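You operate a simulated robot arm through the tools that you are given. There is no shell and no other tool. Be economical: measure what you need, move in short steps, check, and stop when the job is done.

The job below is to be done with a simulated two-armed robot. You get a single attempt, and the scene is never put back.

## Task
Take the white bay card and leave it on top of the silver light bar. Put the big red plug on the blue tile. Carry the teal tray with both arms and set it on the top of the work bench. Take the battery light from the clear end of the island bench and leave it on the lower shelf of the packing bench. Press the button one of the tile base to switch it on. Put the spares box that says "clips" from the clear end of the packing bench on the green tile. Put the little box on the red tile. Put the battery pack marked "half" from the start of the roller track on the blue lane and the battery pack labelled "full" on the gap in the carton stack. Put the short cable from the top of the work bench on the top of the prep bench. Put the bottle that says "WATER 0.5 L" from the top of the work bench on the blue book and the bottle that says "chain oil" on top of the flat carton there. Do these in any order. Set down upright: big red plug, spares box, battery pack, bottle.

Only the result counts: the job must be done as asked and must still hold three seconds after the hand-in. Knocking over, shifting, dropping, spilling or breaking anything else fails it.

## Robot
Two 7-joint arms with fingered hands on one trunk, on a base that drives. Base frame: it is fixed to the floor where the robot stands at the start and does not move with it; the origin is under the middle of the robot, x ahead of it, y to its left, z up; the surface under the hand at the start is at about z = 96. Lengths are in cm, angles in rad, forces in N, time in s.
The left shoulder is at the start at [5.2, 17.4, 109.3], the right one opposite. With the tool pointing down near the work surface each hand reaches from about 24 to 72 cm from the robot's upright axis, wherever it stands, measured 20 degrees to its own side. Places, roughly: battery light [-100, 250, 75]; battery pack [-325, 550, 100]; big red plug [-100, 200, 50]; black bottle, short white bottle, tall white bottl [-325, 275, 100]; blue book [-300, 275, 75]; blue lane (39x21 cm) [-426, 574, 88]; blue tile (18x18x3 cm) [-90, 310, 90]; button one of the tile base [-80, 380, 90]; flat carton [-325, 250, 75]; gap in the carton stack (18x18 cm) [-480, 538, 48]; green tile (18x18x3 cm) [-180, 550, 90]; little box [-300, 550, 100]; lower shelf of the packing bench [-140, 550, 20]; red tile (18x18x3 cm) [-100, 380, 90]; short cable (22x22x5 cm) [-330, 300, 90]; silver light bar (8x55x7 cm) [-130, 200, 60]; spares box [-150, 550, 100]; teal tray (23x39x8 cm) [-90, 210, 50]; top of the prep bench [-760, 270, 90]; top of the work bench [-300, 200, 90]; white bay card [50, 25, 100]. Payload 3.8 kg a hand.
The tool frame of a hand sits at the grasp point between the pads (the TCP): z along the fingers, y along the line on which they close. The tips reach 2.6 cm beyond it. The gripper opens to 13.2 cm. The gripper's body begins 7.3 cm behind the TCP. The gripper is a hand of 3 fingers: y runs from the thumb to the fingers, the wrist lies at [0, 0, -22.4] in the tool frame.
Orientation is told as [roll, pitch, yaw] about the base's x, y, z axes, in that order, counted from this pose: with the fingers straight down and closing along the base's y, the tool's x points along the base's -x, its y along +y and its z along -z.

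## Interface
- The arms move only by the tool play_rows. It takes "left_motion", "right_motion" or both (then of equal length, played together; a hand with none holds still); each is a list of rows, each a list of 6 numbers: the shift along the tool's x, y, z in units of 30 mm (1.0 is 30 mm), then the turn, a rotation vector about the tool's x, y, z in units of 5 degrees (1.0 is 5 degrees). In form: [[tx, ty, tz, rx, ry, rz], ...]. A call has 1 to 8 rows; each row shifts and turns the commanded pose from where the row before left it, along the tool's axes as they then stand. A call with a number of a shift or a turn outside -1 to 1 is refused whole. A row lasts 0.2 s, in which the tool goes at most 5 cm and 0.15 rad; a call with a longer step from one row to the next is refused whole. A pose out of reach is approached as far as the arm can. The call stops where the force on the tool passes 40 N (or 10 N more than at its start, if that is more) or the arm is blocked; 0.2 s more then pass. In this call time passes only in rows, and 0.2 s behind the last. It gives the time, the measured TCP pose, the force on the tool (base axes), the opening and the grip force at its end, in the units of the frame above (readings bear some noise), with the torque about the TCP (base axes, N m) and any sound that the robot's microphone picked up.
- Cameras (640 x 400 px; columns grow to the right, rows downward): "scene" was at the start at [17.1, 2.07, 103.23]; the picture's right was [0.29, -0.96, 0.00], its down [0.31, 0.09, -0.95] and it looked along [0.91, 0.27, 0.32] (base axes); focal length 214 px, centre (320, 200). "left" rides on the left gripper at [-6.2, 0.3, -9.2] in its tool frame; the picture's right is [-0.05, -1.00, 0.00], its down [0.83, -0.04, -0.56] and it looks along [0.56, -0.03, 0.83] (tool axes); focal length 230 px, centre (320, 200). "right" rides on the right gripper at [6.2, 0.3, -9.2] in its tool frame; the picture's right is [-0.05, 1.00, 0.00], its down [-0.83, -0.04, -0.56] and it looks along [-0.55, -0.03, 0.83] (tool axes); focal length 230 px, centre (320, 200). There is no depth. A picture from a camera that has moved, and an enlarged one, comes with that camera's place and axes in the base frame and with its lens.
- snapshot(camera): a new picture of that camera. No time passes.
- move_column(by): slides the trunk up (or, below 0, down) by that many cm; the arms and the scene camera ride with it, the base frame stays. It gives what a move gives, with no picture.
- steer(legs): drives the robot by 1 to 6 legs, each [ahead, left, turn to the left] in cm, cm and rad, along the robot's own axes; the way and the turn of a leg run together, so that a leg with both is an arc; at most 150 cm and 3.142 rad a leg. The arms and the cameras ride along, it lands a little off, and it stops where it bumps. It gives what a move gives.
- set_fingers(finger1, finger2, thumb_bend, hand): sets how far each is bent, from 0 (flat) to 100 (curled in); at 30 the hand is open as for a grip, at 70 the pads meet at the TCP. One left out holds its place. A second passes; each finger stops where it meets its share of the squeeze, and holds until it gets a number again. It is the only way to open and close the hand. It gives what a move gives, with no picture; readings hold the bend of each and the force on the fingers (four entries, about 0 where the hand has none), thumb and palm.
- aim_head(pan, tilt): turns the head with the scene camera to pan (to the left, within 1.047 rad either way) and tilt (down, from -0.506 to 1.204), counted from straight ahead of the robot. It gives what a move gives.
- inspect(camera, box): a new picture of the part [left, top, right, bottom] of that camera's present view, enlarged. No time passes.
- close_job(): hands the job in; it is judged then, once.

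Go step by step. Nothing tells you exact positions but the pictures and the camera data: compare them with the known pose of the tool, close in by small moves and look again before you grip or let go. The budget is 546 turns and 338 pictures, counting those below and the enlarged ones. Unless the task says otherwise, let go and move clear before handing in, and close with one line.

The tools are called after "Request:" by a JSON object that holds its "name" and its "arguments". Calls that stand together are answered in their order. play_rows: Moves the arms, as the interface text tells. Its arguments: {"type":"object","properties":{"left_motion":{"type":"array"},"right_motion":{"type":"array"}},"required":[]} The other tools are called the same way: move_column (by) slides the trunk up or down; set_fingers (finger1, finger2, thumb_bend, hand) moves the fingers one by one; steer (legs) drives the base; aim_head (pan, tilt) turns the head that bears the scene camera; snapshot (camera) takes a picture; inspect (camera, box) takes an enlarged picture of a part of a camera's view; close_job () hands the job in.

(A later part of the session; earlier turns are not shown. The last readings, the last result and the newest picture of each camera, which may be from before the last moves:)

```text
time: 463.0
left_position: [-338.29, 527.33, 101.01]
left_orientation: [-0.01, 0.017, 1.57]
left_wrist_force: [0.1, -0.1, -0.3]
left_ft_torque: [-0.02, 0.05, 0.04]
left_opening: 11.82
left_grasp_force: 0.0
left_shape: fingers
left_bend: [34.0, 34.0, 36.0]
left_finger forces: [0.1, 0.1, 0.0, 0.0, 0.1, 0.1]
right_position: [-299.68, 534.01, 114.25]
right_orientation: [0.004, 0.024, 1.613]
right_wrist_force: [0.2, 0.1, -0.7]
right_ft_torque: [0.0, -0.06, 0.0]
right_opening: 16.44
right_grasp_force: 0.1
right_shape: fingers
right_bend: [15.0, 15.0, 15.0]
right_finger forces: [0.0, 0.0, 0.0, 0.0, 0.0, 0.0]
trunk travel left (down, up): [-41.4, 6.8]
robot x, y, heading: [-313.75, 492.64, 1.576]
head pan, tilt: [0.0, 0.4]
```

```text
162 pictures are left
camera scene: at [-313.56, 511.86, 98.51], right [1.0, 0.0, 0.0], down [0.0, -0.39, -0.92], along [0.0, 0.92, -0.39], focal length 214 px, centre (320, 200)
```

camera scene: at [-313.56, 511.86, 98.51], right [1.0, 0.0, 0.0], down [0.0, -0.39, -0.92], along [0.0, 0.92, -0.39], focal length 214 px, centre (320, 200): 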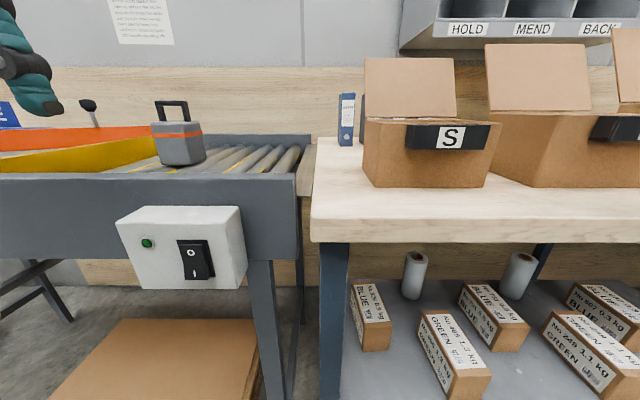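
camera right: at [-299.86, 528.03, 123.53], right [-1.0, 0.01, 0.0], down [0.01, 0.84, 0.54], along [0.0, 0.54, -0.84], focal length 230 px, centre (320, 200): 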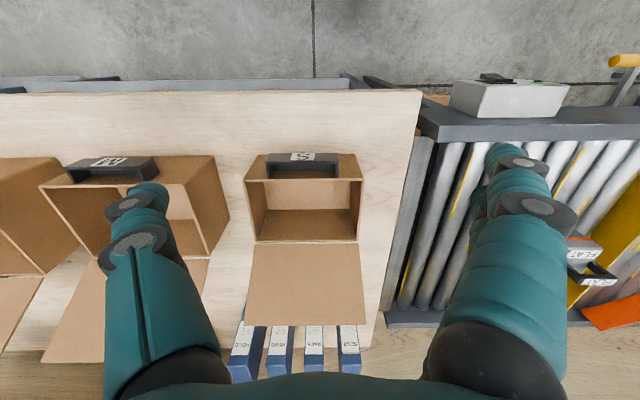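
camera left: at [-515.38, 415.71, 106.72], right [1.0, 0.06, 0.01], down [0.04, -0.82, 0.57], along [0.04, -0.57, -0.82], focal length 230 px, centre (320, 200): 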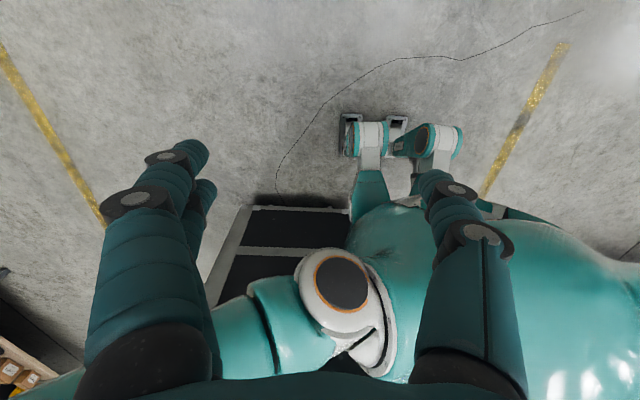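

The carton S is ≈15 cm wide (x −305..−290), 10.5 deep (y 542–552), rim z≈97, lid upright at the back. I'll pinch its left side wall: narrow the fingers and move above that wall.

Request:
{"name": "set_fingers", "arguments": {"hand": "right", "finger1": 50, "finger2": 50, "thumb_bend": 50}}

Request:
{"name": "play_rows", "arguments": {"right_motion": [[-0.97, 0.42, 0, 0, 0, 0], [-0.97, 0.42, 0, 0, 0, 0], [-0.97, 0.42, 0, 0, 0, 0], [-0.97, 0.42, 0.5, 0, 0, 0], [0, 0, 0.8, 0, 0, 0]]}}

Request:
{"name": "snapshot", "arguments": {"camera": "right"}}

Request:
{"name": "snapshot", "arguments": {"camera": "scene"}}

```text
time: 464.0
left_position: [-338.36, 527.38, 100.91]
left_orientation: [-0.008, 0.018, 1.573]
left_wrist_force: [0.0, -0.2, -0.4]
left_ft_torque: [0.01, -0.02, 0.02]
left_opening: 11.82
left_grasp_force: 0.1
left_shape: fingers
left_bend: [34.0, 34.0, 36.0]
left_finger forces: [0.0, 0.0, 0.0, 0.1, 0.0, 0.1]
right_position: [-299.71, 533.86, 114.15]
right_orientation: [0.007, 0.022, 1.613]
right_wrist_force: [0.1, -0.7, 0.0]
right_ft_torque: [0.0, -0.02, 0.03]
right_opening: 6.82
right_grasp_force: 0.1
right_shape: fingers
right_bend: [50.0, 50.0, 50.0]
right_finger forces: [0.1, 0.0, 0.0, 0.0, 0.1, 0.0]
trunk travel left (down, up): [-41.4, 6.8]
robot x, y, heading: [-313.31, 492.79, 1.576]
head pan, tilt: [0.0, 0.4]
```

```text
time: 465.2
left_position: [-338.24, 527.43, 101.05]
left_orientation: [-0.011, 0.016, 1.571]
left_wrist_force: [0.4, 0.2, 0.1]
left_ft_torque: [0.0, 0.01, 0.01]
left_opening: 11.85
left_grasp_force: 0.1
left_shape: fingers
left_bend: [34.0, 34.0, 36.0]
left_finger forces: [0.0, 0.0, 0.0, 0.1, 0.0, 0.1]
right_position: [-305.32, 545.24, 110.1]
right_orientation: [0.008, 0.024, 1.614]
right_wrist_force: [0.1, 0.5, 0.3]
right_ft_torque: [-0.01, -0.03, -0.02]
right_opening: 6.84
right_grasp_force: 0.0
right_shape: fingers
right_bend: [50.0, 50.0, 50.0]
right_finger forces: [0.1, 0.0, 0.0, 0.0, 0.1, 0.1]
trunk travel left (down, up): [-41.4, 6.8]
robot x, y, heading: [-313.25, 492.59, 1.572]
head pan, tilt: [0.0, 0.4]
```

```text
161 pictures are left
camera right: at [-305.43, 539.29, 119.38], right [-1.0, 0.01, 0.01], down [0.01, 0.84, 0.54], along [0.0, 0.54, -0.84], focal length 230 px, centre (320, 200)
```

right: 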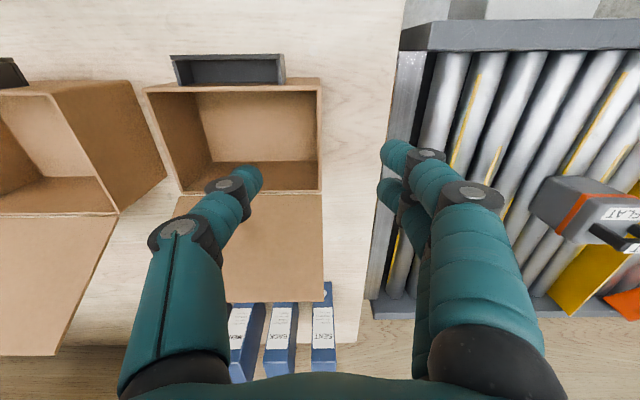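

```text
160 pictures are left
camera scene: at [-313.51, 511.84, 98.51], right [1.0, 0.0, 0.0], down [0.0, -0.39, -0.92], along [0.0, 0.92, -0.39], focal length 214 px, centre (320, 200)
```

scene: 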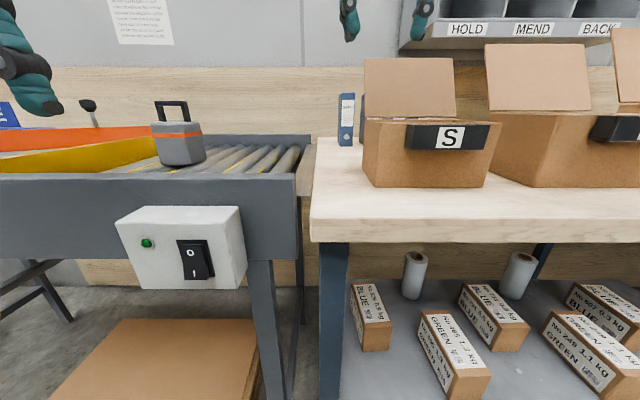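

Request:
{"name": "play_rows", "arguments": {"right_motion": [[-0.2, 0.05, 1, 0, 0, 0], [0, 0, 1, 0, 0, 0], [0, 0, 1, 0, 0, 0], [0, 0, 1, 0, 0, 0], [0, 0, 1, 0, 0, 0], [0, 0, 0.6, 0, 0, 0]]}}

Request:
{"name": "snapshot", "arguments": {"camera": "right"}}

Request:
{"name": "snapshot", "arguments": {"camera": "scene"}}

```text
time: 466.6
left_position: [-338.24, 527.43, 100.91]
left_orientation: [-0.01, 0.017, 1.573]
left_wrist_force: [0.3, 0.2, 0.4]
left_ft_torque: [0.0, 0.02, 0.01]
left_opening: 11.81
left_grasp_force: 0.1
left_shape: fingers
left_bend: [34.0, 34.0, 36.0]
left_finger forces: [0.0, 0.0, 0.0, 0.0, 0.0, 0.0]
right_position: [-305.61, 545.45, 93.13]
right_orientation: [0.005, 0.022, 1.612]
right_wrist_force: [-0.5, 0.5, 1.2]
right_ft_torque: [0.01, 0.0, 0.0]
right_opening: 6.85
right_grasp_force: 0.1
right_shape: fingers
right_bend: [50.0, 50.0, 50.0]
right_finger forces: [0.0, 0.0, 0.0, 0.0, 0.1, 0.1]
trunk travel left (down, up): [-41.4, 6.8]
robot x, y, heading: [-313.12, 492.76, 1.573]
head pan, tilt: [0.0, 0.4]
```

```text
159 pictures are left
camera right: at [-305.67, 539.58, 102.52], right [-1.0, 0.01, 0.0], down [0.01, 0.84, 0.54], along [0.0, 0.54, -0.84], focal length 230 px, centre (320, 200)
```

right: 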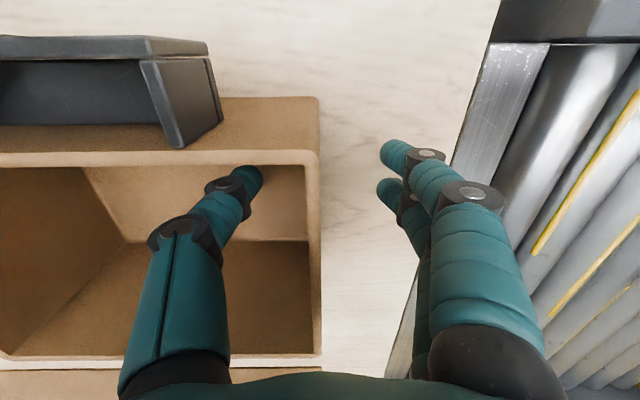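

```text
158 pictures are left
camera scene: at [-313.56, 511.84, 98.51], right [1.0, 0.0, 0.0], down [0.0, -0.39, -0.92], along [0.0, 0.92, -0.39], focal length 214 px, centre (320, 200)
```

scene: 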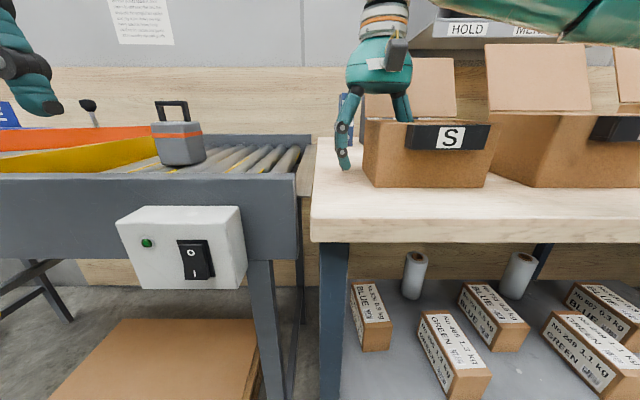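

Request:
{"name": "play_rows", "arguments": {"right_motion": [[-0.35, 0, 0, 0, 0, 0]]}}

Request:
{"name": "set_fingers", "arguments": {"hand": "right", "finger1": 78, "finger2": 78, "thumb_bend": 78}}

Request:
{"name": "snapshot", "arguments": {"camera": "right"}}

```text
time: 467.0
left_position: [-338.32, 527.39, 100.95]
left_orientation: [-0.01, 0.017, 1.572]
left_wrist_force: [0.2, -0.1, -0.1]
left_ft_torque: [-0.01, 0.02, 0.03]
left_opening: 11.83
left_grasp_force: 0.1
left_shape: fingers
left_bend: [34.0, 34.0, 36.0]
left_finger forces: [0.0, 0.0, 0.1, 0.0, 0.0, 0.1]
right_position: [-305.48, 546.5, 93.02]
right_orientation: [0.005, 0.023, 1.611]
right_wrist_force: [-0.3, 0.0, 0.2]
right_ft_torque: [-0.01, 0.02, 0.0]
right_opening: 6.84
right_grasp_force: 0.1
right_shape: fingers
right_bend: [50.0, 50.0, 50.0]
right_finger forces: [0.0, 0.0, 0.0, 0.1, 0.1, 0.1]
trunk travel left (down, up): [-41.4, 6.8]
robot x, y, heading: [-313.29, 492.76, 1.574]
head pan, tilt: [0.0, 0.4]
```

```text
time: 468.0
left_position: [-338.33, 527.36, 100.93]
left_orientation: [-0.01, 0.018, 1.57]
left_wrist_force: [1.1, -0.2, -0.7]
left_ft_torque: [0.01, -0.03, -0.04]
left_opening: 11.82
left_grasp_force: 0.0
left_shape: fingers
left_bend: [34.0, 34.0, 36.0]
left_finger forces: [0.1, 0.1, 0.1, 0.1, 0.1, 0.1]
right_position: [-305.44, 546.63, 93.14]
right_orientation: [0.007, 0.023, 1.613]
right_wrist_force: [0.5, -0.2, 1.1]
right_ft_torque: [-0.01, -0.07, -0.01]
right_opening: 0.48
right_grasp_force: 14.6
right_shape: fingers
right_bend: [74.0, 74.0, 72.0]
right_finger forces: [7.4, 6.9, 0.0, 0.0, 14.9, 0.0]
trunk travel left (down, up): [-41.4, 6.8]
robot x, y, heading: [-313.33, 492.71, 1.574]
head pan, tilt: [0.0, 0.4]
```

```text
157 pictures are left
camera right: at [-305.68, 540.63, 102.51], right [-1.0, 0.01, 0.0], down [0.01, 0.84, 0.54], along [0.0, 0.54, -0.84], focal length 230 px, centre (320, 200)
```

right: 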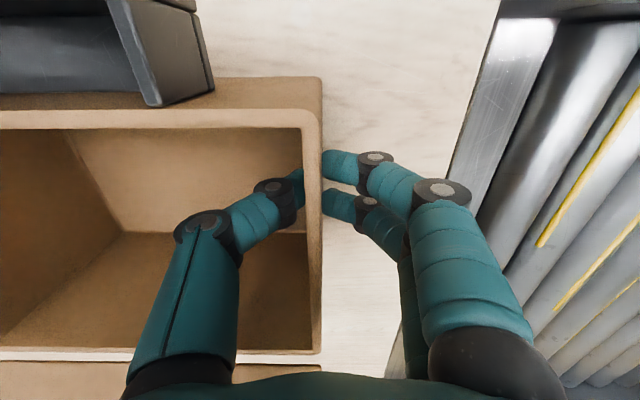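

The wall is pinched firmly (15 N). I lift and watch the tilt.

Request:
{"name": "play_rows", "arguments": {"right_motion": [[0, 0, -0.4, 0, 0, 0], [0, 0, -0.8, 0, 0, 0], [0, 0, -0.8, 0, 0, 0]]}}

Request:
{"name": "snapshot", "arguments": {"camera": "scene"}}

Request:
{"name": "snapshot", "arguments": {"camera": "right"}}

```text
time: 468.8
left_position: [-338.32, 527.29, 100.95]
left_orientation: [-0.011, 0.017, 1.572]
left_wrist_force: [0.2, 0.4, -1.0]
left_ft_torque: [-0.02, -0.01, 0.02]
left_opening: 11.81
left_grasp_force: 0.0
left_shape: fingers
left_bend: [34.0, 34.0, 36.0]
left_finger forces: [0.0, 0.0, 0.0, 0.0, 0.0, 0.0]
right_position: [-305.6, 546.56, 99.25]
right_orientation: [0.006, 0.025, 1.613]
right_wrist_force: [-0.5, -0.6, -1.4]
right_ft_torque: [-0.01, 0.12, 0.0]
right_opening: 0.53
right_grasp_force: 14.6
right_shape: fingers
right_bend: [75.0, 75.0, 71.0]
right_finger forces: [6.3, 8.0, 0.1, 0.0, 14.9, 0.0]
trunk travel left (down, up): [-41.4, 6.8]
robot x, y, heading: [-313.53, 492.56, 1.575]
head pan, tilt: [0.0, 0.4]
```

```text
156 pictures are left
camera scene: at [-313.57, 511.83, 98.51], right [1.0, 0.0, 0.0], down [0.0, -0.39, -0.92], along [0.0, 0.92, -0.39], focal length 214 px, centre (320, 200)
```

scene: 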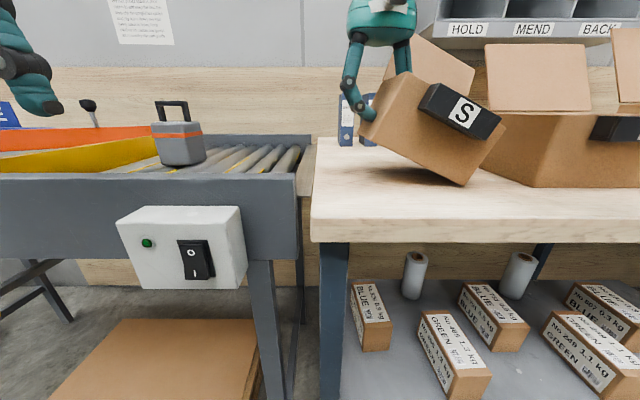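

```text
155 pictures are left
camera right: at [-305.7, 540.69, 108.53], right [-1.0, 0.01, 0.0], down [0.01, 0.84, 0.53], along [0.0, 0.53, -0.84], focal length 230 px, centre (320, 200)
```

right: 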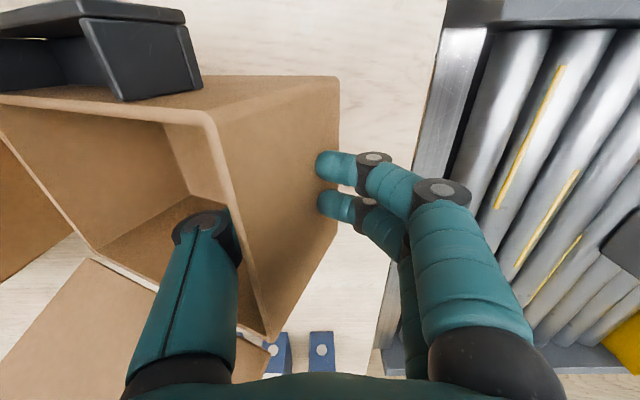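

It swings when held by one wall. I'll use this pinch only to shift it 4.5 cm left, away from carton M, and then grip it across its full width.

Request:
{"name": "play_rows", "arguments": {"right_motion": [[0, 0.5, -0.2, 0, 0, 0], [0, 0.5, 0, 0, 0, 0], [0, 0.5, 0, 0, 0, 0], [0, 0, 0.5, 0, 0, 0], [0, 0, 0.5, 0, 0, 0], [0, 0, 0.5, 0, 0, 0], [0, 0, 0.5, 0, 0, 0]]}}

Request:
{"name": "snapshot", "arguments": {"camera": "scene"}}

Request:
{"name": "snapshot", "arguments": {"camera": "right"}}

```text
time: 470.4
left_position: [-338.25, 527.35, 100.98]
left_orientation: [-0.011, 0.018, 1.57]
left_wrist_force: [0.5, -0.8, 0.3]
left_ft_torque: [0.01, 0.0, -0.02]
left_opening: 11.83
left_grasp_force: 0.1
left_shape: fingers
left_bend: [34.0, 34.0, 36.0]
left_finger forces: [0.1, 0.1, 0.0, 0.0, 0.0, 0.0]
right_position: [-310.25, 546.21, 93.65]
right_orientation: [0.003, 0.024, 1.612]
right_wrist_force: [-0.2, 0.2, 0.1]
right_ft_torque: [0.01, -0.04, 0.01]
right_opening: 0.44
right_grasp_force: 14.3
right_shape: fingers
right_bend: [75.0, 75.0, 72.0]
right_finger forces: [6.9, 7.2, 0.0, 0.0, 14.3, 0.0]
trunk travel left (down, up): [-41.4, 6.8]
robot x, y, heading: [-313.15, 493.01, 1.578]
head pan, tilt: [0.0, 0.4]
```

```text
154 pictures are left
camera scene: at [-313.56, 511.85, 98.51], right [1.0, 0.0, 0.0], down [0.0, -0.39, -0.92], along [0.0, 0.92, -0.39], focal length 214 px, centre (320, 200)
```

scene: 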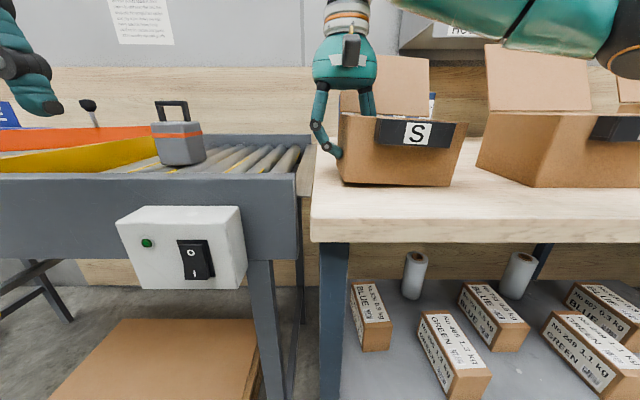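

```text
153 pictures are left
camera right: at [-310.26, 540.34, 103.08], right [-1.0, 0.01, 0.0], down [0.01, 0.84, 0.54], along [0.0, 0.54, -0.84], focal length 230 px, centre (320, 200)
```

right: 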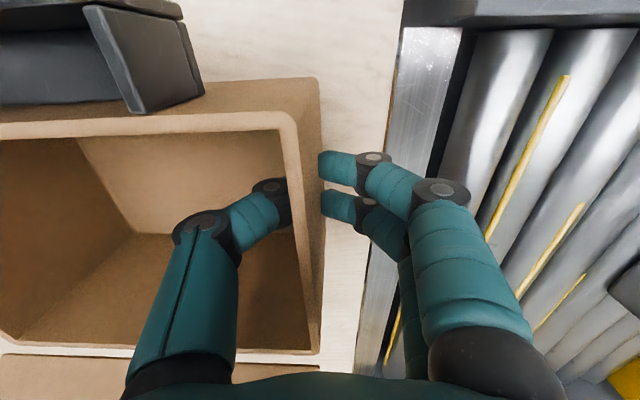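

Request:
{"name": "play_rows", "arguments": {"right_motion": [[0, 0, 0.2, 0, 0, 0]]}}

Request:
{"name": "set_fingers", "arguments": {"hand": "right", "finger1": 50, "finger2": 50, "thumb_bend": 50}}

Request:
{"name": "play_rows", "arguments": {"right_motion": [[0, 0, -1, 0, 0, 0], [0, 0, -1, 0, 0, 0], [0, 0, -1, 0, 0, 0], [0, 0, -1, 0, 0, 0], [0, 0, -1, 0, 0, 0], [0, 0, -1, 0, 0, 0], [0, -1, 0, 0, 0, 0], [0, -1, 0, 0, 0, 0]]}}

Request:
{"name": "set_fingers", "arguments": {"hand": "right", "finger1": 6, "finger2": 6, "thumb_bend": 6}}

Request:
{"name": "snapshot", "arguments": {"camera": "right"}}

```text
time: 470.8
left_position: [-338.46, 527.34, 100.91]
left_orientation: [-0.01, 0.018, 1.571]
left_wrist_force: [0.7, 0.4, 0.1]
left_ft_torque: [0.02, 0.01, 0.01]
left_opening: 11.82
left_grasp_force: 0.1
left_shape: fingers
left_bend: [34.0, 34.0, 36.0]
left_finger forces: [0.0, 0.1, 0.0, 0.1, 0.0, 0.1]
right_position: [-310.07, 546.26, 93.14]
right_orientation: [0.007, 0.022, 1.615]
right_wrist_force: [-1.0, -0.1, -0.4]
right_ft_torque: [0.0, -0.05, -0.01]
right_opening: 0.43
right_grasp_force: 14.0
right_shape: fingers
right_bend: [75.0, 75.0, 72.0]
right_finger forces: [7.3, 7.5, 0.1, 0.0, 14.5, 0.1]
trunk travel left (down, up): [-41.4, 6.8]
robot x, y, heading: [-313.25, 492.34, 1.571]
head pan, tilt: [0.0, 0.4]
```

```text
time: 471.8
left_position: [-338.35, 527.31, 100.94]
left_orientation: [-0.011, 0.018, 1.573]
left_wrist_force: [-0.3, -0.3, 0.5]
left_ft_torque: [-0.05, -0.01, 0.02]
left_opening: 11.81
left_grasp_force: 0.1
left_shape: fingers
left_bend: [34.0, 34.0, 36.0]
left_finger forces: [0.1, 0.0, 0.0, 0.0, 0.1, 0.1]
right_position: [-310.13, 546.24, 93.08]
right_orientation: [0.005, 0.022, 1.612]
right_wrist_force: [0.7, 0.1, 1.4]
right_ft_torque: [0.0, -0.04, 0.0]
right_opening: 6.67
right_grasp_force: 0.1
right_shape: fingers
right_bend: [50.0, 50.0, 50.0]
right_finger forces: [0.0, 0.0, 0.1, 0.1, 0.1, 0.1]
trunk travel left (down, up): [-41.4, 6.8]
robot x, y, heading: [-313.33, 492.39, 1.576]
head pan, tilt: [0.0, 0.4]
```

```text
time: 473.6
left_position: [-338.28, 527.2, 101.06]
left_orientation: [-0.01, 0.018, 1.572]
left_wrist_force: [-0.2, 0.8, -1.3]
left_ft_torque: [-0.02, 0.0, -0.01]
left_opening: 11.8
left_grasp_force: 0.1
left_shape: fingers
left_bend: [34.0, 34.0, 36.0]
left_finger forces: [0.0, 0.0, 0.1, 0.0, 0.1, 0.0]
right_position: [-303.95, 547.01, 111.28]
right_orientation: [0.005, 0.023, 1.612]
right_wrist_force: [1.5, 0.7, 0.0]
right_ft_torque: [-0.01, 0.02, 0.01]
right_opening: 6.73
right_grasp_force: 0.2
right_shape: fingers
right_bend: [50.0, 50.0, 50.0]
right_finger forces: [0.0, 0.1, 0.1, 0.0, 0.1, 0.0]
trunk travel left (down, up): [-41.4, 6.8]
robot x, y, heading: [-313.42, 492.74, 1.575]
head pan, tilt: [0.0, 0.4]
```

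```text
time: 474.6
left_position: [-338.29, 527.33, 101.02]
left_orientation: [-0.011, 0.018, 1.57]
left_wrist_force: [-0.2, 0.4, -0.2]
left_ft_torque: [0.01, 0.0, 0.01]
left_opening: 11.8
left_grasp_force: 0.2
left_shape: fingers
left_bend: [34.0, 34.0, 36.0]
left_finger forces: [0.0, 0.0, 0.1, 0.0, 0.0, 0.0]
right_position: [-303.87, 547.07, 111.15]
right_orientation: [0.005, 0.022, 1.612]
right_wrist_force: [-0.2, 0.6, 0.4]
right_ft_torque: [0.01, -0.02, -0.02]
right_opening: 17.65
right_grasp_force: 0.1
right_shape: fingers
right_bend: [6.0, 6.0, 6.0]
right_finger forces: [0.0, 0.1, 0.0, 0.1, 0.0, 0.0]
trunk travel left (down, up): [-41.4, 6.8]
robot x, y, heading: [-313.29, 492.76, 1.572]
head pan, tilt: [0.0, 0.4]
```

```text
152 pictures are left
camera right: at [-303.99, 541.16, 120.56], right [-1.0, 0.01, 0.0], down [0.01, 0.84, 0.54], along [0.0, 0.54, -0.84], focal length 230 px, centre (320, 200)
```

right: 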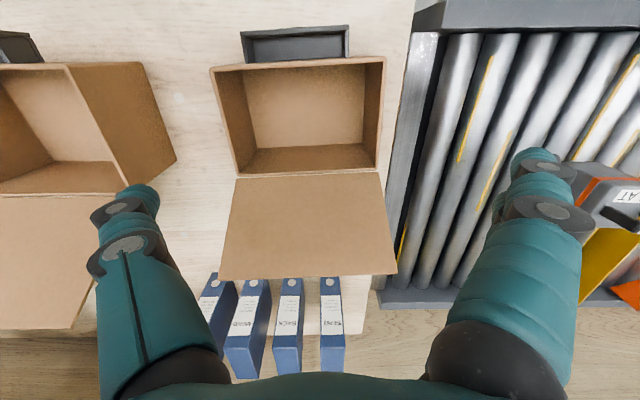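

Box centre is now ≈(-302.3, 547), spanning −310..−294.6. I centre the wide-open hand over it and descend around its sides.

Request:
{"name": "play_rows", "arguments": {"right_motion": [[0.17, -0.53, 0.5, 0, 0, 0], [0, 0, 1, 0, 0, 0], [0, 0, 1, 0, 0, 0], [0, 0, 0.8, 0, 0, 0]]}}

Request:
{"name": "snapshot", "arguments": {"camera": "right"}}

Request:
{"name": "snapshot", "arguments": {"camera": "scene"}}

```text
time: 475.6
left_position: [-338.3, 527.28, 100.89]
left_orientation: [-0.009, 0.018, 1.573]
left_wrist_force: [0.4, -0.4, 1.2]
left_ft_torque: [0.02, -0.01, 0.01]
left_opening: 11.83
left_grasp_force: 0.0
left_shape: fingers
left_bend: [34.0, 34.0, 36.0]
left_finger forces: [0.1, 0.1, 0.0, 0.1, 0.0, 0.1]
right_position: [-302.15, 546.2, 101.17]
right_orientation: [0.006, 0.023, 1.613]
right_wrist_force: [1.2, 0.0, -1.1]
right_ft_torque: [-0.01, 0.02, 0.02]
right_opening: 17.67
right_grasp_force: 0.0
right_shape: fingers
right_bend: [6.0, 6.0, 6.0]
right_finger forces: [0.0, 0.1, 0.1, 0.0, 0.0, 0.0]
trunk travel left (down, up): [-41.4, 6.8]
robot x, y, heading: [-313.29, 492.4, 1.578]
head pan, tilt: [0.0, 0.4]
```

```text
151 pictures are left
camera right: at [-302.39, 540.35, 110.67], right [-1.0, 0.01, 0.0], down [0.01, 0.84, 0.54], along [0.0, 0.54, -0.84], focal length 230 px, centre (320, 200)
```

right: 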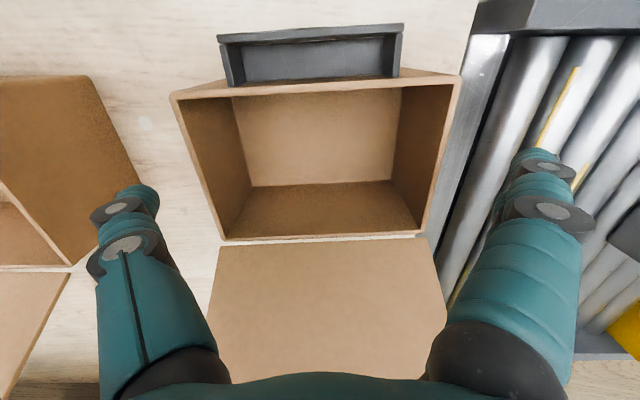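

```text
150 pictures are left
camera scene: at [-313.55, 511.86, 98.51], right [1.0, 0.0, 0.0], down [0.0, -0.39, -0.92], along [0.0, 0.92, -0.39], focal length 214 px, centre (320, 200)
```

scene: 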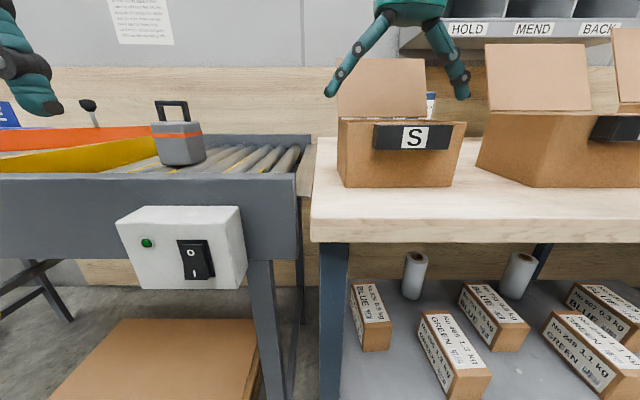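

Full-width gripping would press on the rim, so I'll use both hands: left hand pinching the left wall, right hand the right wall, which keeps the box level. I raise the right hand, shift it to the right wall, and bring the left hand above the left wall.

Request:
{"name": "play_rows", "arguments": {"right_motion": [[0, 0, -1, 0, 0, 0], [0, 0, -1, 0, 0, 0], [0, 0, -1, 0, 0, 0], [0, 0, -1, 0, 0, 0], [0, -0.85, 0, 0, 0, 0], [0, -0.85, 0, 0, 0, 0], [0, -0.75, 0, 0, 0, 0], [0, 0, 0, 0, 0, 0]], "left_motion": [[0, 0, -1, 0, 0, 0], [0, 0, -1, 0, 0, 0], [0, 0, -1, 0, 0, 0], [0, 0, -1, 0, 0, 0], [-0.6, -0.8, 0, 0, 0, 0], [-0.6, -0.8, 0, 0, 0, 0], [-0.6, -0.8, 0, 0, 0, 0], [-0.6, -0.8, 0, 0, 0, 0]]}}

Request:
{"name": "set_fingers", "arguments": {"hand": "right", "finger1": 50, "finger2": 50, "thumb_bend": 50}}

Request:
{"name": "set_fingers", "arguments": {"hand": "left", "finger1": 50, "finger2": 50, "thumb_bend": 50}}

Request:
{"name": "snapshot", "arguments": {"camera": "right"}}

Request:
{"name": "snapshot", "arguments": {"camera": "scene"}}

```text
time: 477.4
left_position: [-330.15, 534.11, 112.91]
left_orientation: [-0.008, 0.02, 1.57]
left_wrist_force: [1.3, 0.7, 0.4]
left_ft_torque: [0.01, -0.01, -0.04]
left_opening: 11.8
left_grasp_force: 0.0
left_shape: fingers
left_bend: [34.0, 34.0, 36.0]
left_finger forces: [0.0, 0.1, 0.0, 0.0, 0.0, 0.0]
left hand out of reach, approached as far as the arm can: row 8
right_position: [-294.97, 546.93, 113.14]
right_orientation: [0.004, 0.024, 1.613]
right_wrist_force: [0.2, 0.9, 0.9]
right_ft_torque: [-0.01, -0.04, 0.02]
right_opening: 17.67
right_grasp_force: 0.0
right_shape: fingers
right_bend: [6.0, 6.0, 6.0]
right_finger forces: [0.0, 0.1, 0.0, 0.0, 0.0, 0.0]
trunk travel left (down, up): [-41.4, 6.8]
robot x, y, heading: [-313.76, 492.97, 1.571]
head pan, tilt: [0.0, 0.4]
```

```text
time: 478.4
left_position: [-330.03, 534.1, 113.07]
left_orientation: [-0.006, 0.017, 1.566]
left_wrist_force: [1.9, -0.1, -0.2]
left_ft_torque: [0.0, 0.01, 0.0]
left_opening: 11.84
left_grasp_force: 0.0
left_shape: fingers
left_bend: [34.0, 34.0, 36.0]
left_finger forces: [0.0, 0.0, 0.1, 0.0, 0.0, 0.0]
right_position: [-295.04, 546.92, 113.22]
right_orientation: [0.005, 0.022, 1.611]
right_wrist_force: [-0.8, -0.1, -0.1]
right_ft_torque: [0.03, -0.01, -0.01]
right_opening: 6.87
right_grasp_force: 0.0
right_shape: fingers
right_bend: [50.0, 50.0, 50.0]
right_finger forces: [0.0, 0.0, 0.0, 0.1, 0.1, 0.0]
trunk travel left (down, up): [-41.4, 6.8]
robot x, y, heading: [-312.91, 492.67, 1.572]
head pan, tilt: [0.0, 0.4]
```

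```text
time: 479.4
left_position: [-330.01, 534.01, 113.07]
left_orientation: [-0.008, 0.018, 1.568]
left_wrist_force: [0.3, -0.4, -0.7]
left_ft_torque: [0.01, -0.01, 0.0]
left_opening: 6.86
left_grasp_force: 0.0
left_shape: fingers
left_bend: [50.0, 50.0, 50.0]
left_finger forces: [0.1, 0.0, 0.0, 0.0, 0.0, 0.0]
right_position: [-294.98, 547.05, 113.21]
right_orientation: [0.005, 0.022, 1.614]
right_wrist_force: [-0.4, 0.3, 0.1]
right_ft_torque: [-0.02, 0.02, 0.0]
right_opening: 6.85
right_grasp_force: 0.1
right_shape: fingers
right_bend: [50.0, 50.0, 50.0]
right_finger forces: [0.1, 0.0, 0.0, 0.0, 0.0, 0.1]
trunk travel left (down, up): [-41.4, 6.8]
robot x, y, heading: [-313.65, 492.14, 1.574]
head pan, tilt: [0.0, 0.4]
```

```text
149 pictures are left
camera right: at [-295.08, 541.07, 122.57], right [-1.0, 0.01, 0.0], down [0.01, 0.84, 0.54], along [0.0, 0.54, -0.84], focal length 230 px, centre (320, 200)
```

right: 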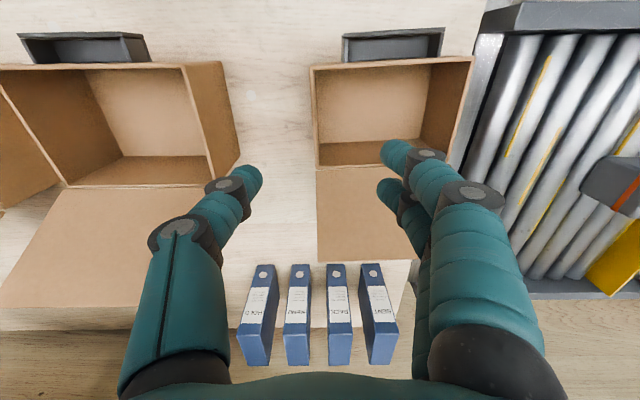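

```text
148 pictures are left
camera scene: at [-313.56, 511.84, 98.51], right [1.0, 0.0, 0.0], down [0.0, -0.39, -0.92], along [0.0, 0.92, -0.39], focal length 214 px, centre (320, 200)
```

scene: 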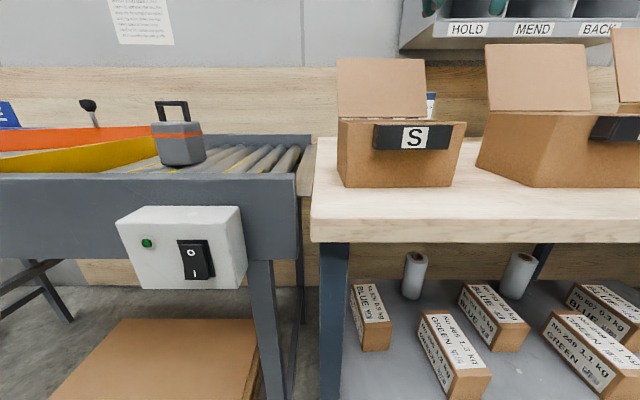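

The left arm needs the robot centred on the box. I shift the base 11 cm right and bring both hands back over the walls.

Request:
{"name": "steer", "arguments": {"legs": [[0, -11, 0]]}}

Request:
{"name": "play_rows", "arguments": {"right_motion": [[0, 0.9, 0, 0, 0, 0], [0, 0.9, 0, 0, 0, 0], [0, 0.9, 0, 0, 0, 0], [0, 0.9, 0, 0, 0, 0]], "left_motion": [[0, -0.5, 0.5, 0, 0, 0], [0, -0.5, 0.5, 0, 0, 0], [-0.5, -0.5, 0.3, 0, 0, 0], [-0.5, -0.5, 0, 0, 0, 0]]}}

Request:
{"name": "snapshot", "arguments": {"camera": "right"}}

Request:
{"name": "snapshot", "arguments": {"camera": "left"}}

```text
time: 481.1
left_position: [-319.17, 534.03, 113.05]
left_orientation: [-0.008, 0.02, 1.567]
left_wrist_force: [-0.4, -0.7, 0.3]
left_ft_torque: [0.0, 0.02, -0.03]
left_opening: 6.86
left_grasp_force: 0.0
left_shape: fingers
left_bend: [50.0, 50.0, 50.0]
left_finger forces: [0.0, 0.0, 0.1, 0.1, 0.1, 0.0]
right_position: [-284.22, 547.15, 113.13]
right_orientation: [0.004, 0.022, 1.612]
right_wrist_force: [0.6, 0.4, -0.5]
right_ft_torque: [0.02, 0.01, -0.01]
right_opening: 6.83
right_grasp_force: 0.2
right_shape: fingers
right_bend: [50.0, 50.0, 50.0]
right_finger forces: [0.1, 0.0, 0.1, 0.1, 0.0, 0.0]
trunk travel left (down, up): [-41.4, 6.8]
robot x, y, heading: [-302.42, 492.77, 1.574]
head pan, tilt: [0.0, 0.4]
```

```text
time: 482.1
left_position: [-319.46, 534.95, 111.67]
left_orientation: [-0.009, 0.019, 1.567]
left_wrist_force: [1.1, 0.1, -0.6]
left_ft_torque: [-0.02, -0.03, 0.0]
left_opening: 6.86
left_grasp_force: 0.0
left_shape: fingers
left_bend: [50.0, 50.0, 50.0]
left_finger forces: [0.0, 0.1, 0.1, 0.0, 0.1, 0.0]
left hand out of reach, approached as far as the arm can: row 1, 2, 3, 4
right_position: [-295.13, 546.65, 113.16]
right_orientation: [0.006, 0.023, 1.612]
right_wrist_force: [-0.5, -0.4, 0.4]
right_ft_torque: [0.0, 0.03, 0.01]
right_opening: 6.83
right_grasp_force: 0.0
right_shape: fingers
right_bend: [50.0, 50.0, 50.0]
right_finger forces: [0.1, 0.0, 0.1, 0.0, 0.0, 0.0]
trunk travel left (down, up): [-41.4, 6.8]
robot x, y, heading: [-302.32, 492.78, 1.574]
head pan, tilt: [0.0, 0.4]
```

```text
147 pictures are left
camera right: at [-295.27, 540.75, 122.59], right [-1.0, 0.01, 0.0], down [0.01, 0.84, 0.54], along [0.0, 0.54, -0.84], focal length 230 px, centre (320, 200)
```

right: 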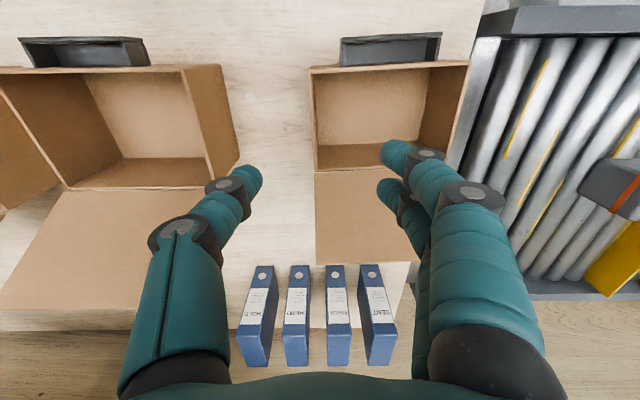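

```text
146 pictures are left
camera left: at [-319.88, 541.42, 120.74], right [1.0, 0.05, 0.01], down [0.04, -0.82, 0.57], along [0.03, -0.57, -0.82], focal length 230 px, centre (320, 200)
```

left: 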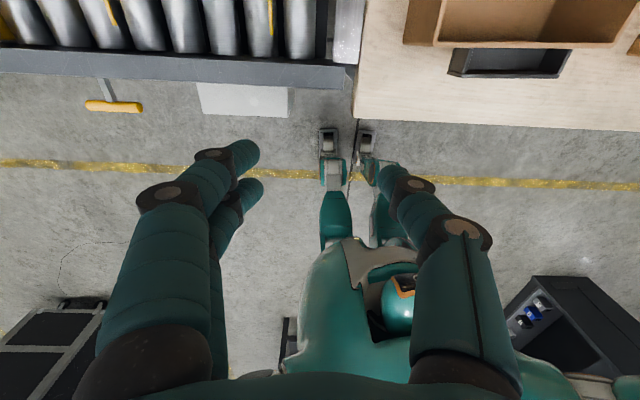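

Request:
{"name": "play_rows", "arguments": {"left_motion": [[0.3, 0, 1, 0, 0, 0], [0, 0, 1, 0, 0, 0], [0, 0, 1, 0, 0, 0], [0, 0, 0.8, 0, 0, 0], [0, -0.8, 0, 0, 0, 0], [0, -0.8, 0, 0, 0, 0], [-0.8, -0.8, 0, 0, 0, 0], [-0.8, -0.6, 0, 0, 0, 0]]}}

```text
time: 483.9
left_position: [-318.28, 533.85, 100.32]
left_orientation: [-0.009, 0.017, 1.569]
left_wrist_force: [-0.3, -0.2, 0.4]
left_ft_torque: [-0.01, -0.03, -0.01]
left_opening: 6.82
left_grasp_force: 0.1
left_shape: fingers
left_bend: [50.0, 50.0, 50.0]
left_finger forces: [0.0, 0.1, 0.1, 0.0, 0.0, 0.0]
left hand out of reach, approached as far as the arm can: row 5, 6, 7, 8
right_position: [-294.96, 546.56, 113.14]
right_orientation: [0.004, 0.022, 1.613]
right_wrist_force: [0.7, 0.4, -0.2]
right_ft_torque: [0.02, 0.01, -0.02]
right_opening: 6.82
right_grasp_force: 0.1
right_shape: fingers
right_bend: [50.0, 50.0, 50.0]
right_finger forces: [0.0, 0.0, 0.0, 0.1, 0.1, 0.1]
trunk travel left (down, up): [-41.4, 6.8]
robot x, y, heading: [-302.62, 493.07, 1.581]
head pan, tilt: [0.0, 0.4]
```

The left arm can't come further inward than ~16 cm lateral, so I shift the robot instead: 8.5 cm right and 10 cm closer, putting the left hand over the left wall; the right arm crosses over.

Request:
{"name": "play_rows", "arguments": {"left_motion": [[0.2, 0.2, -1, 0, 0, 0], [0, 0, -0.8, 0, 0, 0]]}}

Request:
{"name": "steer", "arguments": {"legs": [[10, -8.5, 0]]}}

Request:
{"name": "play_rows", "arguments": {"right_motion": [[0.8, 0.7, 0, 0, 0, 0], [0.8, 0.7, 0, 0, 0, 0], [0.8, 0.7, 0, 0, 0, 0], [0.8, 0.7, 0, 0, 0, 0]]}}

Request:
{"name": "snapshot", "arguments": {"camera": "right"}}

Request:
{"name": "snapshot", "arguments": {"camera": "left"}}

Request:
{"name": "snapshot", "arguments": {"camera": "scene"}}

```text
time: 484.5
left_position: [-318.97, 533.3, 105.74]
left_orientation: [-0.006, 0.019, 1.568]
left_wrist_force: [-0.2, 0.4, 0.3]
left_ft_torque: [0.07, 0.01, 0.02]
left_opening: 6.83
left_grasp_force: 0.1
left_shape: fingers
left_bend: [50.0, 50.0, 50.0]
left_finger forces: [0.0, 0.1, 0.0, 0.1, 0.1, 0.1]
right_position: [-295.06, 546.65, 113.24]
right_orientation: [0.004, 0.023, 1.612]
right_wrist_force: [-0.1, 0.2, -0.3]
right_ft_torque: [-0.01, -0.01, -0.01]
right_opening: 6.85
right_grasp_force: 0.1
right_shape: fingers
right_bend: [50.0, 50.0, 50.0]
right_finger forces: [0.1, 0.1, 0.0, 0.1, 0.0, 0.1]
trunk travel left (down, up): [-41.4, 6.8]
robot x, y, heading: [-302.41, 492.92, 1.577]
head pan, tilt: [0.0, 0.4]
```

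```text
time: 485.9
left_position: [-310.39, 543.48, 105.73]
left_orientation: [-0.006, 0.017, 1.567]
left_wrist_force: [0.2, 0.5, 0.5]
left_ft_torque: [-0.03, 0.03, 0.02]
left_opening: 6.83
left_grasp_force: 0.2
left_shape: fingers
left_bend: [50.0, 50.0, 50.0]
left_finger forces: [0.1, 0.0, 0.1, 0.0, 0.1, 0.0]
right_position: [-286.67, 556.75, 113.22]
right_orientation: [0.006, 0.022, 1.612]
right_wrist_force: [0.5, -0.1, -0.2]
right_ft_torque: [-0.01, 0.05, -0.01]
right_opening: 6.81
right_grasp_force: 0.0
right_shape: fingers
right_bend: [50.0, 50.0, 50.0]
right_finger forces: [0.1, 0.0, 0.0, 0.2, 0.0, 0.0]
trunk travel left (down, up): [-41.4, 6.8]
robot x, y, heading: [-293.68, 503.12, 1.577]
head pan, tilt: [0.0, 0.4]
```

```text
time: 486.9
left_position: [-310.5, 543.38, 105.81]
left_orientation: [-0.008, 0.017, 1.568]
left_wrist_force: [0.1, -0.6, 0.3]
left_ft_torque: [-0.01, -0.01, 0.01]
left_opening: 6.85
left_grasp_force: 0.1
left_shape: fingers
left_bend: [50.0, 50.0, 50.0]
left_finger forces: [0.1, 0.0, 0.0, 0.1, 0.0, 0.0]
right_position: [-294.65, 546.76, 113.48]
right_orientation: [0.005, 0.024, 1.613]
right_wrist_force: [0.0, 0.7, -0.6]
right_ft_torque: [0.0, -0.02, 0.01]
right_opening: 6.85
right_grasp_force: 0.0
right_shape: fingers
right_bend: [50.0, 50.0, 50.0]
right_finger forces: [0.1, 0.0, 0.0, 0.0, 0.1, 0.0]
trunk travel left (down, up): [-41.4, 6.8]
robot x, y, heading: [-294.04, 502.82, 1.58]
head pan, tilt: [0.0, 0.4]
```

```text
145 pictures are left
camera right: at [-294.74, 540.82, 122.86], right [-1.0, 0.01, 0.0], down [0.01, 0.84, 0.54], along [0.0, 0.54, -0.84], focal length 230 px, centre (320, 200)
```

right: 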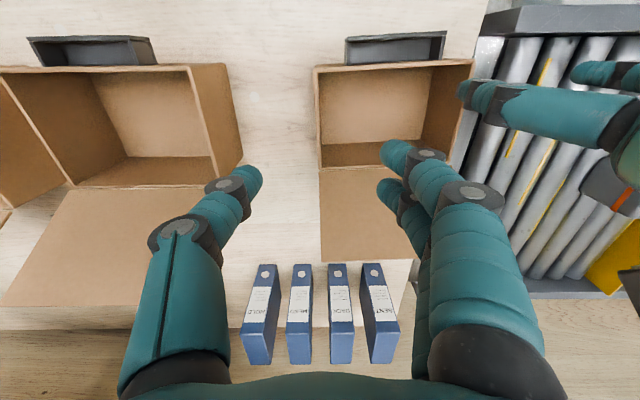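

```text
144 pictures are left
camera left: at [-310.91, 549.75, 114.82], right [1.0, 0.05, 0.01], down [0.04, -0.82, 0.57], along [0.03, -0.57, -0.82], focal length 230 px, centre (320, 200)
```

left: 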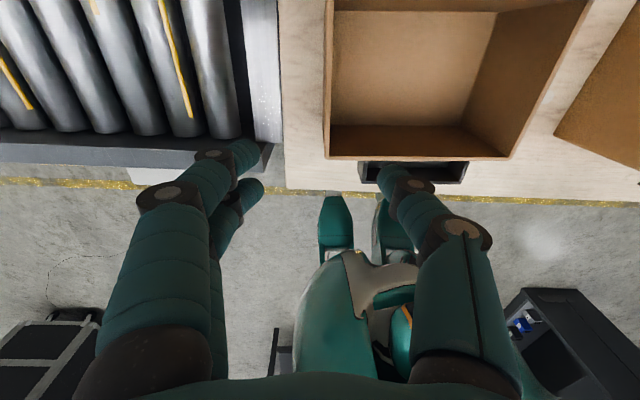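

```text
143 pictures are left
camera scene: at [-294.26, 521.91, 98.52], right [1.0, 0.0, 0.0], down [0.0, -0.39, -0.92], along [0.0, 0.92, -0.39], focal length 214 px, centre (320, 200)
```

scene: 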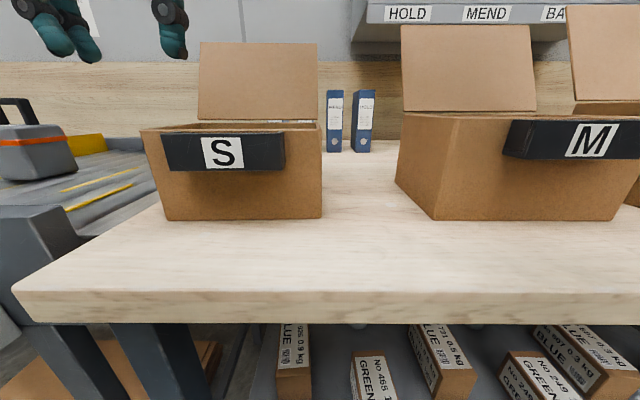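

Both hands are aligned over their walls. I lower the left first, then the right.

Request:
{"name": "play_rows", "arguments": {"left_motion": [[-0.4, -0.05, 0.9, 0, 0, 0], [-0.3, 0, 0.9, 0, 0, 0], [0, 0, 0.9, 0, 0, 0], [0, 0, 0.9, 0, 0, 0], [0, 0, 0.6, 0, 0, 0], [0, 0, 0, 0, 0, 0], [0, 0, 0, 0, 0, 0]], "right_motion": [[0, 0, 1, 0, 0, 0], [0, 0, 1, 0, 0, 0], [0, 0, 1, 0, 0, 0], [0, 0, 1, 0, 0, 0], [0, 0, 1, 0, 0, 0], [0, 0, 1, 0, 0, 0], [0, 0, 0.7, 0, 0, 0]]}}

Request:
{"name": "snapshot", "arguments": {"camera": "right"}}

Request:
{"name": "snapshot", "arguments": {"camera": "left"}}

Request:
{"name": "snapshot", "arguments": {"camera": "scene"}}

```text
time: 488.5
left_position: [-311.32, 545.81, 93.63]
left_orientation: [-0.01, 0.016, 1.569]
left_wrist_force: [0.0, -0.7, 0.2]
left_ft_torque: [0.01, -0.01, 0.01]
left_opening: 6.85
left_grasp_force: 0.0
left_shape: fingers
left_bend: [50.0, 50.0, 50.0]
left_finger forces: [0.0, 0.1, 0.0, 0.1, 0.0, 0.0]
left hand out of reach, approached as far as the arm can: row 3, 4, 5
right_position: [-294.49, 546.19, 93.23]
right_orientation: [0.006, 0.022, 1.614]
right_wrist_force: [0.5, -0.4, -1.1]
right_ft_torque: [-0.01, 0.02, -0.03]
right_opening: 6.82
right_grasp_force: 0.0
right_shape: fingers
right_bend: [50.0, 50.0, 50.0]
right_finger forces: [0.1, 0.0, 0.0, 0.0, 0.0, 0.0]
trunk travel left (down, up): [-41.4, 6.8]
robot x, y, heading: [-293.75, 502.61, 1.576]
head pan, tilt: [0.0, 0.4]
```

```text
142 pictures are left
camera right: at [-294.64, 540.41, 102.65], right [-1.0, 0.01, 0.0], down [0.01, 0.84, 0.54], along [0.0, 0.54, -0.84], focal length 230 px, centre (320, 200)
```

right: 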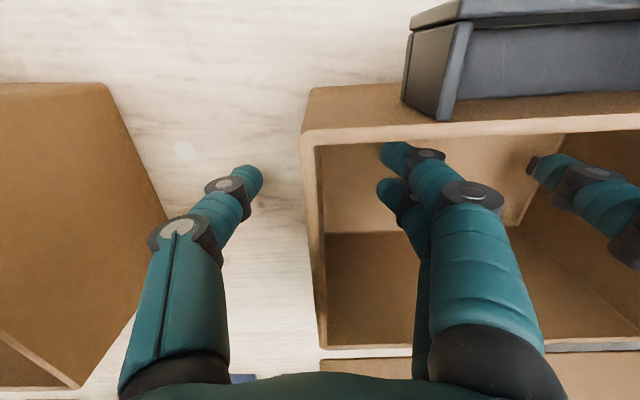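

```text
141 pictures are left
camera left: at [-311.87, 552.25, 102.7], right [1.0, 0.05, 0.01], down [0.04, -0.82, 0.57], along [0.04, -0.57, -0.82], focal length 230 px, centre (320, 200)
```

left: 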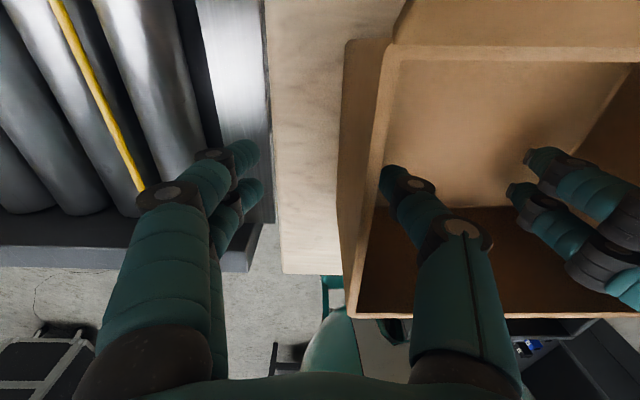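

```text
140 pictures are left
camera scene: at [-294.23, 521.94, 98.51], right [1.0, 0.0, 0.0], down [0.0, -0.39, -0.92], along [0.0, 0.92, -0.39], focal length 214 px, centre (320, 200)
```

scene: 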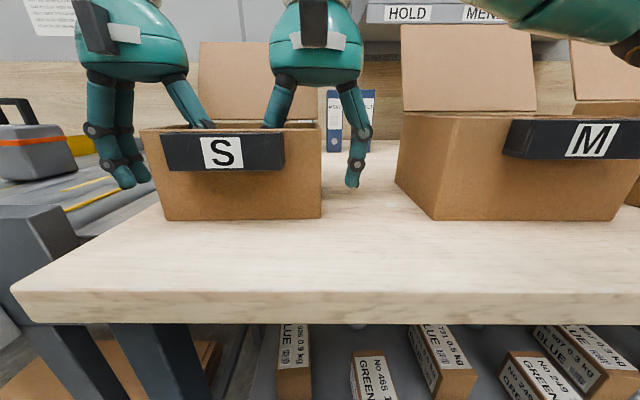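

Request:
{"name": "set_fingers", "arguments": {"hand": "right", "finger1": 78, "finger2": 78, "thumb_bend": 78}}

Request:
{"name": "set_fingers", "arguments": {"hand": "left", "finger1": 85, "finger2": 85, "thumb_bend": 70}}

Request:
{"name": "snapshot", "arguments": {"camera": "left"}}

Request:
{"name": "snapshot", "arguments": {"camera": "scene"}}

```text
time: 489.5
left_position: [-311.35, 545.82, 93.6]
left_orientation: [-0.01, 0.018, 1.569]
left_wrist_force: [0.4, 0.3, 0.5]
left_ft_torque: [0.01, 0.03, -0.02]
left_opening: 6.82
left_grasp_force: 0.1
left_shape: fingers
left_bend: [50.0, 50.0, 50.0]
left_finger forces: [0.1, 0.0, 0.0, 0.0, 0.1, 0.0]
right_position: [-294.52, 546.29, 93.27]
right_orientation: [0.005, 0.022, 1.613]
right_wrist_force: [-0.1, -0.4, -0.4]
right_ft_torque: [0.02, -0.05, 0.01]
right_opening: 0.44
right_grasp_force: 14.6
right_shape: fingers
right_bend: [74.0, 74.0, 72.0]
right_finger forces: [7.4, 7.5, 0.0, 0.0, 14.7, 0.0]
trunk travel left (down, up): [-41.4, 6.8]
robot x, y, heading: [-293.86, 502.66, 1.572]
head pan, tilt: [0.0, 0.4]
```

```text
time: 490.5
left_position: [-311.33, 545.75, 93.55]
left_orientation: [-0.011, 0.017, 1.569]
left_wrist_force: [2.6, -0.1, 0.4]
left_ft_torque: [0.02, -0.23, 0.01]
left_opening: 0.97
left_grasp_force: 12.6
left_shape: fingers
left_bend: [80.0, 82.0, 67.0]
left_finger forces: [5.7, 5.6, 0.1, 0.1, 13.2, 0.0]
right_position: [-294.51, 546.36, 93.29]
right_orientation: [0.004, 0.022, 1.614]
right_wrist_force: [-2.5, 0.1, -2.9]
right_ft_torque: [-0.01, 0.01, 0.0]
right_opening: 0.44
right_grasp_force: 14.4
right_shape: fingers
right_bend: [75.0, 74.0, 73.0]
right_finger forces: [8.0, 7.4, 0.0, 0.0, 13.4, 0.0]
trunk travel left (down, up): [-41.4, 6.8]
robot x, y, heading: [-294.06, 502.77, 1.575]
head pan, tilt: [0.0, 0.4]
```

```text
139 pictures are left
camera left: at [-311.87, 552.25, 102.72], right [1.0, 0.05, 0.01], down [0.04, -0.82, 0.57], along [0.04, -0.57, -0.82], focal length 230 px, centre (320, 200)
```

left: 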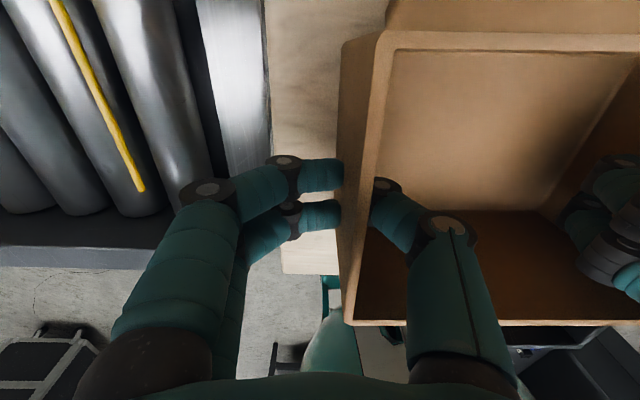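

```text
138 pictures are left
camera scene: at [-294.23, 521.94, 98.51], right [1.0, 0.0, 0.0], down [0.0, -0.39, -0.92], along [0.0, 0.92, -0.39], focal length 214 px, centre (320, 200)
```

scene: 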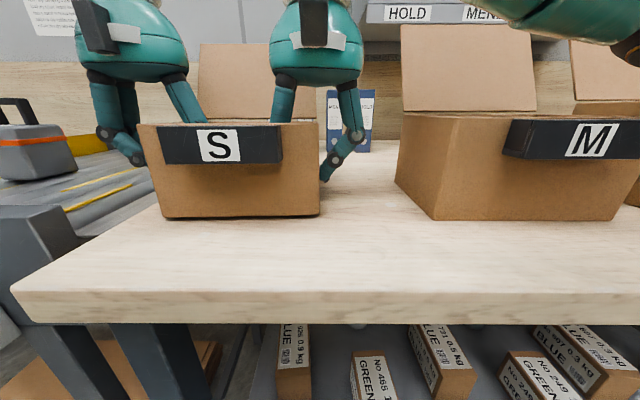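

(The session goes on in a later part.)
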